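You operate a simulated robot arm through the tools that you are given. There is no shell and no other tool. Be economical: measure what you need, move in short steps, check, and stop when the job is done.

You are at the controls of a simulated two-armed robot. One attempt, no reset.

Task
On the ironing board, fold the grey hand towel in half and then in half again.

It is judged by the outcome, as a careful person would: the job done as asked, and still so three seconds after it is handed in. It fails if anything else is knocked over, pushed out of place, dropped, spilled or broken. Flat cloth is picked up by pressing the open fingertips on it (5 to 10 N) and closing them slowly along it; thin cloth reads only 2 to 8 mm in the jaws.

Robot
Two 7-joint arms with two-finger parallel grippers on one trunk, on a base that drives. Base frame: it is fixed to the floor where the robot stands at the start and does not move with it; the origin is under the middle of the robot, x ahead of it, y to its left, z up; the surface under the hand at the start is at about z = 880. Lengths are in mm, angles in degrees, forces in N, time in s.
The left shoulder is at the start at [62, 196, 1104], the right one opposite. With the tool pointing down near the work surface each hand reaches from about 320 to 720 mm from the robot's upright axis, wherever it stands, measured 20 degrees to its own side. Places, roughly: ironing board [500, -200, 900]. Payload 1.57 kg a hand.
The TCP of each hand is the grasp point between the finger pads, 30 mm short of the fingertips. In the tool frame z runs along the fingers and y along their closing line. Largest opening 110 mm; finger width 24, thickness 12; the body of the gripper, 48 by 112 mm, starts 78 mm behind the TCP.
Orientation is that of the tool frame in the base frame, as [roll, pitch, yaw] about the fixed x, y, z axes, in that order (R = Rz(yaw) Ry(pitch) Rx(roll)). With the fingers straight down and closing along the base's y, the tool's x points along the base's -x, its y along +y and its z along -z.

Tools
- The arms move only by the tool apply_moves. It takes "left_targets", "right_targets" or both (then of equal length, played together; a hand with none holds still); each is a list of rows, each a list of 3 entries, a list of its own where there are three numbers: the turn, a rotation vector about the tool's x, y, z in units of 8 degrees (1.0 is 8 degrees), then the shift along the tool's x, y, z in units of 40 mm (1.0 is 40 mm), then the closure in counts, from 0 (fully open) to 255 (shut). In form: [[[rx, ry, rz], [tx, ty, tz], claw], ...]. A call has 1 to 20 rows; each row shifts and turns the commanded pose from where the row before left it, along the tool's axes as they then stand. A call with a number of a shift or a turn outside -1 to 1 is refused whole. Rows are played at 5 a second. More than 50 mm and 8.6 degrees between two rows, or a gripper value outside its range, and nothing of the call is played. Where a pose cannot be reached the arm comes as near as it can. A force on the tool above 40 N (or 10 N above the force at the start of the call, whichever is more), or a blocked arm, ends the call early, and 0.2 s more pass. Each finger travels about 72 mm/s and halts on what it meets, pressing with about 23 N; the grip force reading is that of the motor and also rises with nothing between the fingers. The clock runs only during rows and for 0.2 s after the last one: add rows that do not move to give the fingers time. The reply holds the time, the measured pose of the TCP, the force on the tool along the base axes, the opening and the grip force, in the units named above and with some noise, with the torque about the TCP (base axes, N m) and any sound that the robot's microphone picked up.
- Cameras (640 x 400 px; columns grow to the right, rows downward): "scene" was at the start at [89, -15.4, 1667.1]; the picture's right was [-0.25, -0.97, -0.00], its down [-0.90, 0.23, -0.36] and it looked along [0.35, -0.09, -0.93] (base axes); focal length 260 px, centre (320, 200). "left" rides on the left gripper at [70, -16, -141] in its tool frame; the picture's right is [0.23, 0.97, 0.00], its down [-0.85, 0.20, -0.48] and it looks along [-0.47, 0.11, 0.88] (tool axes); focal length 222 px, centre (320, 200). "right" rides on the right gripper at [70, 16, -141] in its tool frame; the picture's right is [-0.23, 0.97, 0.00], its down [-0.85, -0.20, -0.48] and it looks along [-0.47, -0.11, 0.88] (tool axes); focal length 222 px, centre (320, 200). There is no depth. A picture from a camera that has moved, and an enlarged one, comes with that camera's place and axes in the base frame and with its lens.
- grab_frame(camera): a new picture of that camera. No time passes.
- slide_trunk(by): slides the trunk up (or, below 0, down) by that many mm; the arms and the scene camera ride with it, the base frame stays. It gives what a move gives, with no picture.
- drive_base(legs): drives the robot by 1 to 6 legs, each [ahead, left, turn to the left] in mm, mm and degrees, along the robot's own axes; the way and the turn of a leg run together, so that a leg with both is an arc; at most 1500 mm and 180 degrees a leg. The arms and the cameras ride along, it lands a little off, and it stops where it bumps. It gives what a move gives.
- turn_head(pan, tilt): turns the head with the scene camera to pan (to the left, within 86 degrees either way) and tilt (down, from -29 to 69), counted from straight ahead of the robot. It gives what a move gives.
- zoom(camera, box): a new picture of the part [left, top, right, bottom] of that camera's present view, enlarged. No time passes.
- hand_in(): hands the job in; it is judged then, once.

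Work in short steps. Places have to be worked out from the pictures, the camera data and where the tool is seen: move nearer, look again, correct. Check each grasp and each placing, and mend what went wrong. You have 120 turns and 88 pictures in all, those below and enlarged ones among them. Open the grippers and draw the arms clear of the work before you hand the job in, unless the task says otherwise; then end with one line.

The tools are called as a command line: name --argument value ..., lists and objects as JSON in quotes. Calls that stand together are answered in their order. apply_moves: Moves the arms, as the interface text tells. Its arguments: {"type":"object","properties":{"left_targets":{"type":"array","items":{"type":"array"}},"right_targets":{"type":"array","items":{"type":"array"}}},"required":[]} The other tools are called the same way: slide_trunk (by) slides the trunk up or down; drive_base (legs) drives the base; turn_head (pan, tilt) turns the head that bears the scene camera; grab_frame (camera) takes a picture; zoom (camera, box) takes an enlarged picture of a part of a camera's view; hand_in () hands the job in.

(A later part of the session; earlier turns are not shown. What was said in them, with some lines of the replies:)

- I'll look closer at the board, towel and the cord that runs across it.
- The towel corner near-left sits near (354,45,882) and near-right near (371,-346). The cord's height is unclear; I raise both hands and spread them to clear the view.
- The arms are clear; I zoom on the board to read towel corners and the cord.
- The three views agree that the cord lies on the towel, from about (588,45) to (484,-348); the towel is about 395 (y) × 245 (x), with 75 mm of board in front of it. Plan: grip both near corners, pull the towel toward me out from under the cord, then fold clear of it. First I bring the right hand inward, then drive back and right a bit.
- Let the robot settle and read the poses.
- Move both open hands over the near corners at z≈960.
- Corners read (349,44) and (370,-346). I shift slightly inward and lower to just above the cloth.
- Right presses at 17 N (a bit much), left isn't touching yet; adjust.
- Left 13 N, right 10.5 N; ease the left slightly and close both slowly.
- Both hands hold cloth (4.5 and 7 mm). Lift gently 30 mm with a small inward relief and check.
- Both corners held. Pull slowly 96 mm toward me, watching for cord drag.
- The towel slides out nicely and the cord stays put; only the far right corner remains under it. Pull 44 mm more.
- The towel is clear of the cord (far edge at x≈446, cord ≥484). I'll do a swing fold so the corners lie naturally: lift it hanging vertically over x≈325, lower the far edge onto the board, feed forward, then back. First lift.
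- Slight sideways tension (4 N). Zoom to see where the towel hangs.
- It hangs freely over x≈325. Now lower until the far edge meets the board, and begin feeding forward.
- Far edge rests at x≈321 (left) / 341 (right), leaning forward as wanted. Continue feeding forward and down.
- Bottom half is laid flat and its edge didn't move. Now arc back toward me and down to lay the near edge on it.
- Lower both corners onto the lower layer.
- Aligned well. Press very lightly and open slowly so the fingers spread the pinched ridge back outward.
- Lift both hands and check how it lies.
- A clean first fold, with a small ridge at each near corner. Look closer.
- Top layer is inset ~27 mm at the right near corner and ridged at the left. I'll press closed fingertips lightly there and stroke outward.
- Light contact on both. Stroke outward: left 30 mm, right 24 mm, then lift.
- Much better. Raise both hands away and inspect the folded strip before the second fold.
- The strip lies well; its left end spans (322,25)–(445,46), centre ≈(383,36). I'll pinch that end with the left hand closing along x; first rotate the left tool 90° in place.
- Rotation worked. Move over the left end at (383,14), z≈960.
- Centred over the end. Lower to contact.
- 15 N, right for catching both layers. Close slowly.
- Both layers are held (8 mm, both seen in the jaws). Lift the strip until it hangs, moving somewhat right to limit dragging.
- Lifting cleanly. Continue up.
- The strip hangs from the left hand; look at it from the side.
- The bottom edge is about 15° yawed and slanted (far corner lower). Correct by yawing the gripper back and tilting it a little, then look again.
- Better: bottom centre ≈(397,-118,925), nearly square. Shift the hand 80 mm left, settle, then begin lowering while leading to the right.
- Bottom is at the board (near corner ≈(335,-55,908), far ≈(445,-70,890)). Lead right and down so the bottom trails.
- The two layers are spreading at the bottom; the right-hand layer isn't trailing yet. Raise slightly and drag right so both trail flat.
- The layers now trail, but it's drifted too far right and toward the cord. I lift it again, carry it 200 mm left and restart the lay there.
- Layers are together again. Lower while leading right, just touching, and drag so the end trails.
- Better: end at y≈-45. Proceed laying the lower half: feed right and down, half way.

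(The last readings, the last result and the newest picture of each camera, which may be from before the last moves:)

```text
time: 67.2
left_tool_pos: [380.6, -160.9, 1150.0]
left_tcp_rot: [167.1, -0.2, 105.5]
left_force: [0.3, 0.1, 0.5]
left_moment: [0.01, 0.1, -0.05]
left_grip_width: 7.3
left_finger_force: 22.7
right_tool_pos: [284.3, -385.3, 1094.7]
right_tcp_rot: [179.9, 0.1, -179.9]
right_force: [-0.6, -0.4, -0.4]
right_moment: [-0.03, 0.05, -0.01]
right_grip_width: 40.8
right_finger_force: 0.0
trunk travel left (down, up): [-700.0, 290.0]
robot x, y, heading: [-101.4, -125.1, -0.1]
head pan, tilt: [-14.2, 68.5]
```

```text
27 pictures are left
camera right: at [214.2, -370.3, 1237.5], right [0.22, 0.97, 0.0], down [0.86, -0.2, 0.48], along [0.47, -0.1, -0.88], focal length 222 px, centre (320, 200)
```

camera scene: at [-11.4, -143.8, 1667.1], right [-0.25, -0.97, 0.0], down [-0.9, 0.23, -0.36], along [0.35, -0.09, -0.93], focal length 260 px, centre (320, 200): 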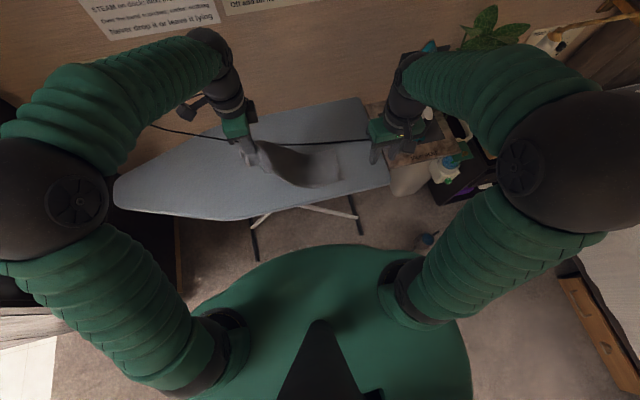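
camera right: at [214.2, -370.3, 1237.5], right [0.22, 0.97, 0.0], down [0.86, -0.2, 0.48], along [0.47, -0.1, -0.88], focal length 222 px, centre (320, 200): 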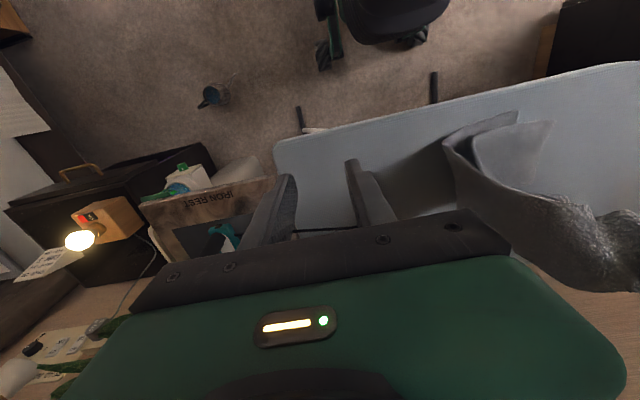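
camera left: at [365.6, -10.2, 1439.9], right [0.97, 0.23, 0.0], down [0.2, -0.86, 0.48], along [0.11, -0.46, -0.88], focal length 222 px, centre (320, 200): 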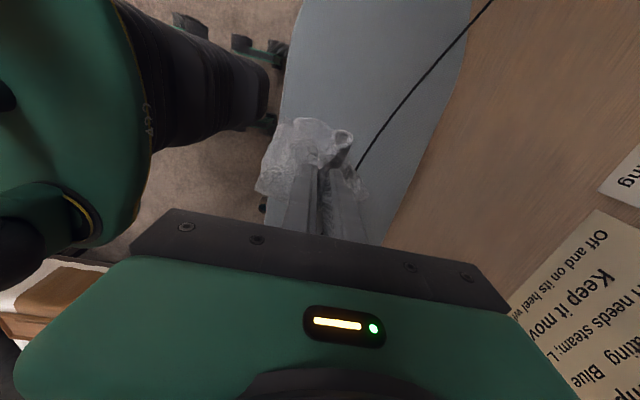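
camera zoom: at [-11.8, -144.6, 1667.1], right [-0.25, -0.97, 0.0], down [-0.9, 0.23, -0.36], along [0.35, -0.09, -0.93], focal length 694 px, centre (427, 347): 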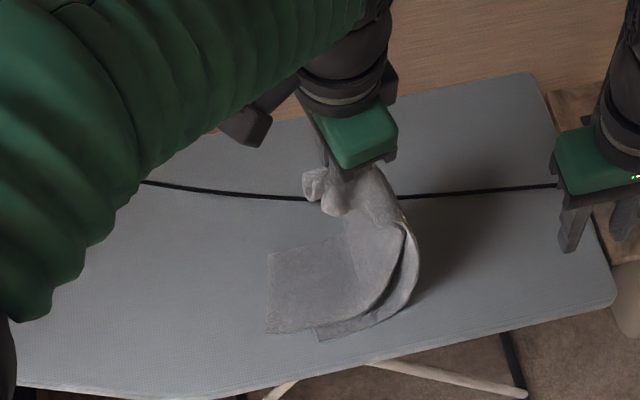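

Laying nicely. Continue to the fold line.

apply_moves --left_targets '[[[0, 0, 0], [-0.265, -0.104, 0.297], 255], [[0, 0, 0], [-0.265, -0.104, 0.297], 255], [[0, 0, 0], [-0.265, -0.104, 0.297], 255], [[0, 0, 0], [-0.265, -0.104, 0.297], 255], [[0, 0, 0], [-0.265, -0.104, 0.297], 255], [[0, 0, 0], [-0.265, -0.104, 0.297], 255], [[0, 0, 0], [-0.265, -0.104, 0.297], 255], [[0, 0, 0], [0, 0, 0], 255]]'

zoom --camera "scene" --box '[180, 70, 420, 220]'

```text
time: 69.0
left_tool_pos: [396.4, -230.9, 1072.3]
left_tcp_rot: [166.6, 0.4, 106.5]
left_force: [-0.8, 0.9, 0.4]
left_moment: [-0.03, 0.08, -0.08]
left_grip_width: 7.2
left_finger_force: 22.4
right_tool_pos: [284.6, -386.2, 1097.0]
right_tcp_rot: [179.7, -0.1, -179.8]
right_force: [-0.8, 0.4, -0.5]
right_moment: [-0.01, -0.02, -0.01]
right_grip_width: 41.0
right_finger_force: 0.1
trunk travel left (down, up): [-700.0, 290.0]
robot x, y, heading: [-97.1, -127.7, 0.2]
head pan, tilt: [-14.2, 68.5]
```

```text
2.67 times, centred on (300, 145) of scene
camera zoom: at [-11.5, -145.1, 1669.2], right [-0.25, -0.97, 0.0], down [-0.9, 0.23, -0.36], along [0.35, -0.09, -0.93], focal length 694 px, centre (373, 347)
```

zoom: 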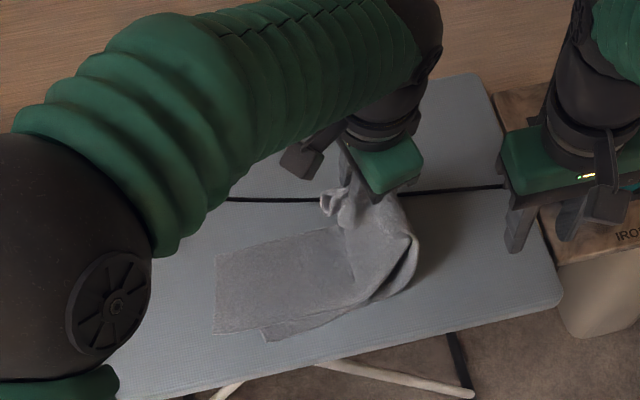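

The lower half is down and stationary. Now arc back left and down to lay the held end on top.

apply_moves --left_targets '[[[0, 0, 0], [0.318, 0.069, 0.093], 255], [[0, 0, 0], [0.318, 0.069, 0.093], 255], [[0, 0, 0], [0.318, 0.069, 0.093], 255], [[0, 0, 0], [0.318, 0.069, 0.093], 255], [[0, 0, 0], [0.289, 0.06, 0.184], 255], [[0, 0, 0], [0.289, 0.06, 0.184], 255], [[0, 0, 0], [0.289, 0.06, 0.184], 255], [[0, 0, 0], [0.289, 0.06, 0.184], 255], [[0, 0, 0], [0, 0, 0], 255]]'

zoom --camera "scene" --box '[180, 70, 420, 220]'

grab_frame --camera "left"

```text
time: 71.0
left_tool_pos: [392.6, -134.0, 1023.6]
left_tcp_rot: [167.1, -0.2, 105.4]
left_force: [1.2, 0.2, -0.2]
left_moment: [-0.01, 0.05, -0.02]
left_grip_width: 7.3
left_finger_force: 23.5
right_tool_pos: [285.1, -385.5, 1095.2]
right_tcp_rot: [179.8, 0.0, -179.8]
right_force: [-0.3, -0.3, -0.1]
right_moment: [0.01, 0.0, -0.01]
right_grip_width: 41.2
right_finger_force: 0.0
trunk travel left (down, up): [-700.0, 290.0]
robot x, y, heading: [-99.3, -126.2, -0.0]
head pan, tilt: [-14.2, 68.5]
```

```text
2.67 times, centred on (300, 145) of scene
camera zoom: at [-11.7, -144.4, 1667.1], right [-0.25, -0.97, 0.0], down [-0.9, 0.23, -0.36], along [0.35, -0.09, -0.93], focal length 694 px, centre (373, 347)
```

zoom: 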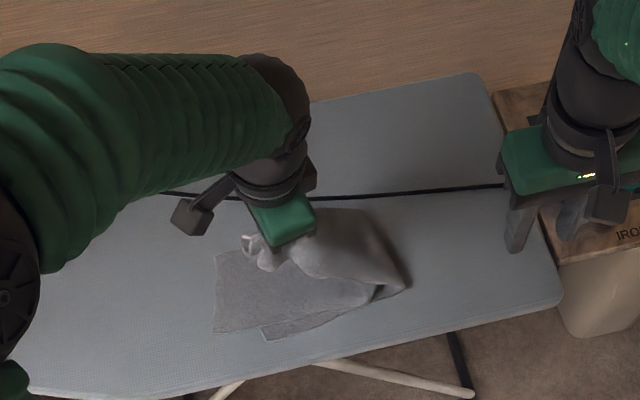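

```text
24 pictures are left
camera left: at [328.6, -79.0, 1159.5], right [0.86, 0.47, 0.22], down [0.31, -0.8, 0.51], along [0.41, -0.37, -0.83], focal length 222 px, centre (320, 200)
```

left: 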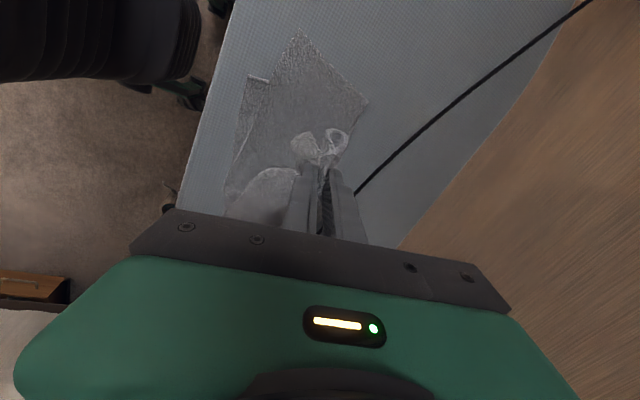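

Going well. Untilt the gripper and yaw it to match the laid end, then continue down the arc.

apply_moves --left_targets '[[[0.8, 0, 0], [0, 0, 0], 255], [[0.8, 0, 0], [0, 0, 0], 255], [[0, 0, 0.87], [0, 0, 0], 255], [[0, 0, 0.87], [0, 0, 0], 255], [[0, 0, 0.87], [0, 0, 0], 255], [[0, 0, 0], [0.225, 0.03, 0.19], 255], [[0, 0, 0], [0.225, 0.03, 0.19], 255], [[0, 0, 0], [0.225, 0.03, 0.19], 255], [[0, 0, 0], [0.167, 0.03, 0.31], 255], [[0, 0, 0], [0.167, 0.03, 0.31], 255], [[0, 0, 0], [0.167, 0.03, 0.31], 255], [[0, 0, 0], [0, 0, 0], 255]]'

zoom --camera "scene" --box '[180, 70, 420, 220]'

grab_frame --camera "left"

```text
time: 73.6
left_tool_pos: [404.2, -87.4, 964.6]
left_tcp_rot: [-180.0, -0.2, 84.6]
left_force: [-0.2, -0.5, 0.1]
left_moment: [0.02, -0.04, 0.1]
left_grip_width: 7.1
left_finger_force: 22.8
right_tool_pos: [284.8, -386.5, 1095.6]
right_tcp_rot: [179.7, 0.0, -179.8]
right_force: [0.7, 0.7, 1.0]
right_moment: [0.0, -0.01, -0.02]
right_grip_width: 41.0
right_finger_force: 0.0
trunk travel left (down, up): [-700.0, 290.0]
robot x, y, heading: [-101.6, -128.1, -0.1]
head pan, tilt: [-14.2, 68.5]
```

```text
2.67 times, centred on (300, 145) of scene
camera zoom: at [-11.4, -144.0, 1667.1], right [-0.25, -0.97, 0.0], down [-0.9, 0.23, -0.36], along [0.35, -0.09, -0.93], focal length 694 px, centre (373, 347)
```

zoom: 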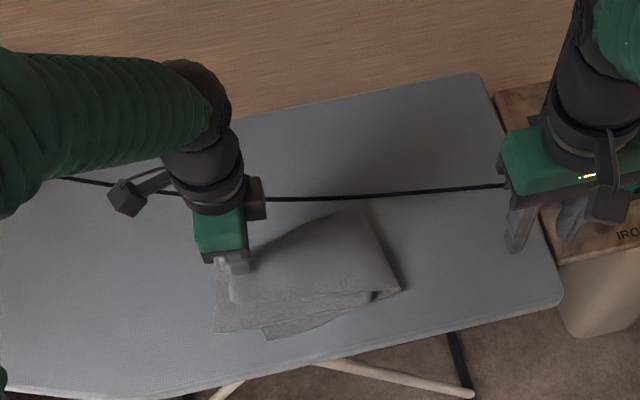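

```text
22 pictures are left
camera left: at [394.6, -17.6, 1106.9], right [0.99, 0.13, 0.0], down [0.12, -0.87, 0.48], along [0.06, -0.47, -0.88], focal length 222 px, centre (320, 200)
```

left: 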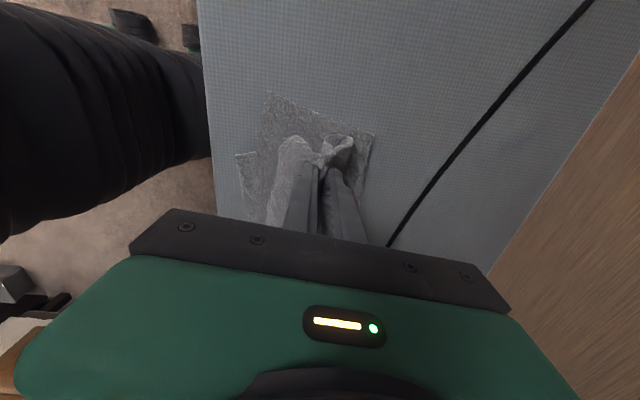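

End centre is ≈(399,-44). Lower the pinched end to about (400,-66).

apply_moves --left_targets '[[[0, 0, 0.8], [0, 0, 0], 255], [[0, 0, 0], [0.2, -0.05, 0.3], 255], [[0, 0, 0], [0.2, -0.05, 0.3], 255], [[0, 0, 0], [0.13, 0, 0.25], 255], [[0, 0, 0], [0, 0, 0.15], 255], [[0, 0, 0], [0, 0, 0], 255]]'

grab_frame --camera "left"

```text
time: 75.0
left_tool_pos: [405.6, -64.9, 925.3]
left_tcp_rot: [179.9, -0.2, 78.1]
left_force: [0.2, -2.6, 6.7]
left_moment: [-0.13, -0.06, 0.05]
left_grip_width: 7.1
left_finger_force: 23.2
right_tool_pos: [284.2, -386.8, 1094.6]
right_tcp_rot: [179.7, 0.1, -179.8]
right_force: [1.0, 0.4, 0.3]
right_moment: [0.0, 0.01, -0.02]
right_grip_width: 41.0
right_finger_force: 0.1
trunk travel left (down, up): [-700.0, 290.0]
robot x, y, heading: [-98.5, -128.1, 0.0]
head pan, tilt: [-14.2, 68.5]
```

```text
21 pictures are left
camera left: at [402.7, 5.4, 1067.5], right [1.0, 0.02, 0.0], down [0.02, -0.88, 0.48], along [0.01, -0.47, -0.88], focal length 222 px, centre (320, 200)
```

left: 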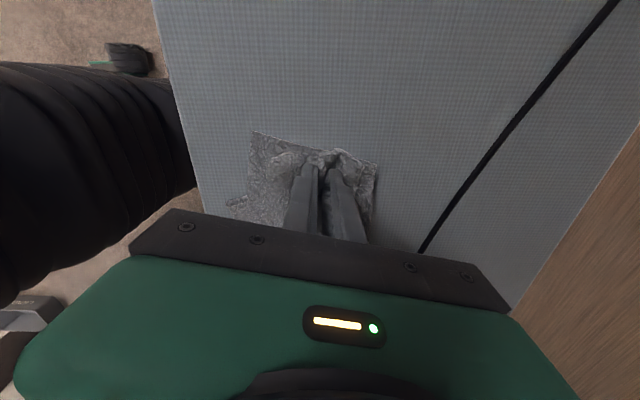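

Well aligned. Ease up slightly, open slowly, and lift away.

apply_moves --left_targets '[[[0, 0, 0], [0, 0, -0.06], 245], [[0, 0, 0], [0, 0, 0], 232], [[0, 0, 0], [0, 0, 0], 220], [[0, 0, 0], [0, 0, 0], 208], [[0, 0, 0], [0, 0, 0], 196], [[0, 0, 0], [0, 0, 0], 184], [[0, 0, 0], [0, 0, 0], 172], [[0, 0, 0], [0, 0, -0.3], 172], [[0, 0, 0], [0, 0, -0.7], 172], [[0, 0, 0], [0, 0, -1], 172], [[0, 0, 0], [0.8, 0, -0.6], 172], [[0, 0, 0], [1, 0, -0.3], 172], [[0, 0, 0], [1, 0, 0], 172], [[0, 0, 0], [1, 0, 0], 172], [[0, 0, 0], [0, 0, 0], 172]]'

zoom --camera "scene" --box '[230, 120, 370, 220]'

grab_frame --camera "left"

```text
time: 78.2
left_tool_pos: [436.0, 84.0, 1044.7]
left_tcp_rot: [-180.0, -0.2, 78.0]
left_force: [0.1, -0.7, 0.0]
left_moment: [0.01, 0.02, 0.0]
left_grip_width: 35.9
left_finger_force: 0.0
right_tool_pos: [285.5, -385.0, 1096.0]
right_tcp_rot: [179.8, 0.0, -179.9]
right_force: [-0.4, -0.3, 0.3]
right_moment: [0.0, -0.03, -0.01]
right_grip_width: 41.2
right_finger_force: 0.0
trunk travel left (down, up): [-700.0, 290.0]
robot x, y, heading: [-98.4, -125.2, -0.1]
head pan, tilt: [-14.2, 68.5]
```

```text
4.00 times, centred on (300, 170) of scene
camera zoom: at [-11.3, -142.6, 1667.1], right [-0.25, -0.97, 0.0], down [-0.9, 0.23, -0.36], along [0.35, -0.09, -0.93], focal length 1042 px, centre (400, 320)
```

zoom: 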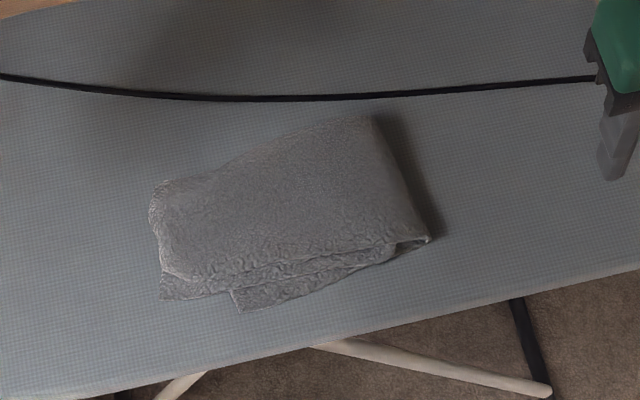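

```text
19 pictures are left
camera left: at [434.9, 155.5, 1186.3], right [1.0, 0.02, 0.0], down [0.02, -0.88, 0.48], along [0.01, -0.48, -0.88], focal length 222 px, centre (320, 200)
```

left: 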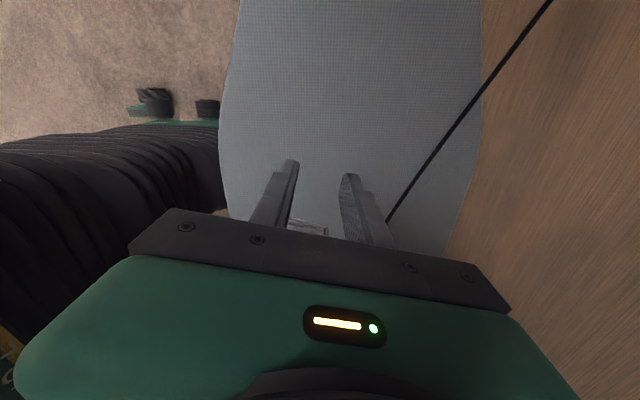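

A neat quarter fold (~223×125 mm). Check puffiness from the right camera side.

zoom --camera "right" --box '[340, 60, 640, 260]'

zoom --camera "scene" --box '[260, 140, 345, 205]'

```text
2.00 times, centred on (490, 160) of right
camera zoom: at [214.2, -368.8, 1237.8], right [0.22, 0.97, 0.0], down [0.86, -0.2, 0.48], along [0.47, -0.1, -0.88], focal length 444 px, centre (-20, 280)
```

zoom: 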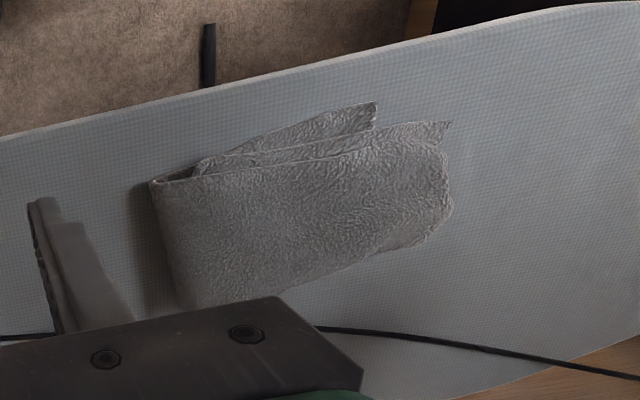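

```text
6.15 times, centred on (302, 172) of scene
camera zoom: at [-11.3, -142.6, 1667.1], right [-0.25, -0.97, 0.0], down [-0.9, 0.23, -0.36], along [0.35, -0.09, -0.93], focal length 1603 px, centre (428, 369)
```

zoom: 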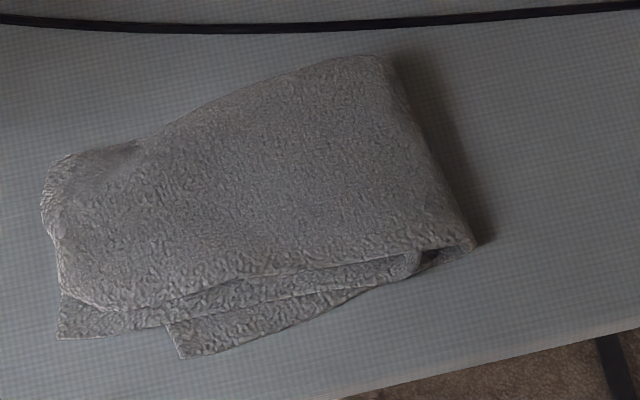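

The fold edge is a bit puffed; I press it gently with the right fingertips to flatten it.

apply_moves --right_targets '[[[0, 0, 0], [-0.49, 0.63, 0.54], 255], [[0, 0, 0], [-0.49, 0.63, 0.54], 255], [[0, 0, 0], [-0.49, 0.63, 0.54], 255], [[0, 0, 0], [-0.49, 0.63, 0.54], 255], [[0, 0, 0], [-0.49, 0.63, 0.54], 255], [[0, 0, 0], [-0.49, 0.63, 0.54], 255], [[0, 0, 0], [0, 0, 0.3], 255], [[0, 0, 0], [0, 0, 0.3], 255], [[0, 0, 0], [0, 0, 0.3], 255], [[0, 0, 0], [0, 0, 0], 255]]'

```text
time: 80.4
left_tool_pos: [437.0, 85.5, 1044.5]
left_tcp_rot: [180.0, 0.0, 78.1]
left_force: [0.2, -0.5, -0.3]
left_moment: [0.03, -0.03, -0.01]
left_grip_width: 35.8
left_finger_force: 0.1
right_tool_pos: [402.0, -233.4, 930.6]
right_tcp_rot: [-179.9, 0.1, -179.8]
right_force: [-0.5, 0.1, 0.1]
right_moment: [0.01, -0.03, -0.04]
right_grip_width: 0.0
right_finger_force: 21.0
trunk travel left (down, up): [-700.0, 290.0]
robot x, y, heading: [-102.5, -130.4, -0.1]
head pan, tilt: [-14.2, 68.5]
```

Press down, lift, and repeat at the near end of the crease, then withdraw.

apply_moves --right_targets '[[[0, 0, 0], [0, 0, 0.15], 255], [[0, 0, 0], [0, 0, 0.08], 255], [[0, 0, 0], [0, 0, 0], 255], [[0, 0, 0], [0, 0, -0.5], 255], [[0, 0, 0], [0.9, -0.1, 0], 255], [[0, 0, 0], [0, 0, 0.5], 255], [[0, 0, 0], [0, 0, 0], 255], [[0, 0, 0], [0, 0, -0.5], 255], [[0, 0, 0], [0, 0, -1], 160], [[0, 0, 0], [0.5, -0.8, -0.7], 160], [[0, 0, 0], [0.5, -1, -0.4], 160], [[0, 0, 0], [0.5, -1, -0.4], 160], [[0, 0, 0], [0, 0, 0], 160]]'

zoom --camera "scene" --box '[230, 120, 370, 220]'

grab_frame --camera "scene"

```text
time: 83.2
left_tool_pos: [436.8, 82.9, 1042.9]
left_tcp_rot: [-180.0, -0.2, 78.1]
left_force: [-0.6, -0.2, 0.3]
left_moment: [0.03, 0.02, -0.01]
left_grip_width: 36.0
left_finger_force: 0.1
right_tool_pos: [307.5, -349.4, 1041.8]
right_tcp_rot: [179.8, 0.0, -179.8]
right_force: [1.0, 0.8, 1.0]
right_moment: [-0.03, -0.03, -0.02]
right_grip_width: 40.9
right_finger_force: 0.1
trunk travel left (down, up): [-700.0, 290.0]
robot x, y, heading: [-100.7, -126.3, 0.1]
head pan, tilt: [-14.2, 68.5]
```

```text
4.00 times, centred on (300, 170) of scene
camera zoom: at [-10.6, -142.7, 1667.1], right [-0.25, -0.97, 0.0], down [-0.9, 0.23, -0.36], along [0.35, -0.09, -0.93], focal length 1042 px, centre (400, 320)
```

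zoom: 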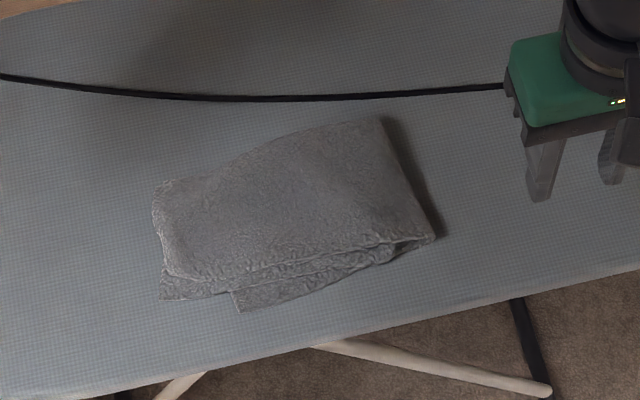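

```text
15 pictures are left
camera scene: at [-10.6, -142.7, 1667.1], right [-0.25, -0.97, 0.0], down [-0.9, 0.23, -0.36], along [0.35, -0.09, -0.93], focal length 260 px, centre (320, 200)
```

scene: 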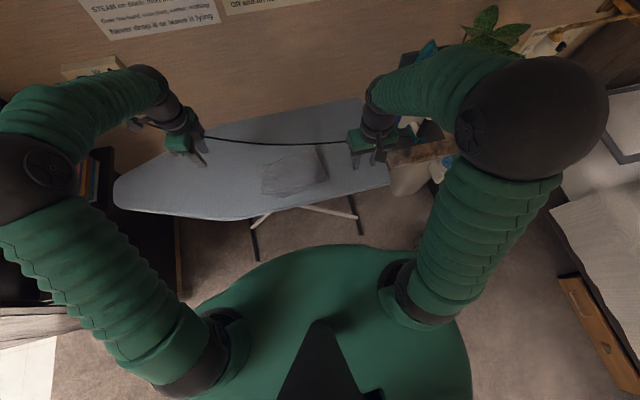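

The towel is flat and quartered; the cord and iron are undisturbed. Open the grippers and draw both arms up and back.

apply_moves --left_targets '[[[0, 0, 0], [0.3, -0.4, -0.8], 0], [[0, 0, 0], [0.3, -0.5, -0.7], 0], [[0, 0, 0], [0.3, -0.5, -0.5], 0], [[0, 0, 0], [0, 0, 0], 0]]' --right_targets '[[[0, 0, 0], [0.4, 0, -0.9], 0], [[0, 0, 0], [0.4, 0, -0.9], 0], [[0, 0, 0], [0.4, 0, -0.5], 0], [[0, 0, 0], [0, 0, 0], 0]]'

hand_in

```text
time: 84.2
left_tool_pos: [387.5, 133.5, 1122.0]
left_tcp_rot: [-180.0, -0.1, 78.1]
left_force: [0.8, -0.6, 1.5]
left_moment: [0.01, -0.02, 0.0]
left_grip_width: 110.2
left_finger_force: 0.1
right_tool_pos: [257.5, -351.4, 1130.6]
right_tcp_rot: [179.9, 0.1, -179.8]
right_force: [0.2, -0.6, 0.1]
right_moment: [-0.03, 0.0, 0.0]
right_grip_width: 110.0
right_finger_force: 0.2
trunk travel left (down, up): [-700.0, 290.0]
robot x, y, heading: [-100.9, -128.8, 0.1]
head pan, tilt: [-14.2, 68.5]
```

```text
The job is handed in.
```

The grey towel is folded in half and in half again, flat on the ironing board, with its near-side layers staggered by up to about 25 mm; I slid it out from under the cord first, and the cord and iron stayed in place.
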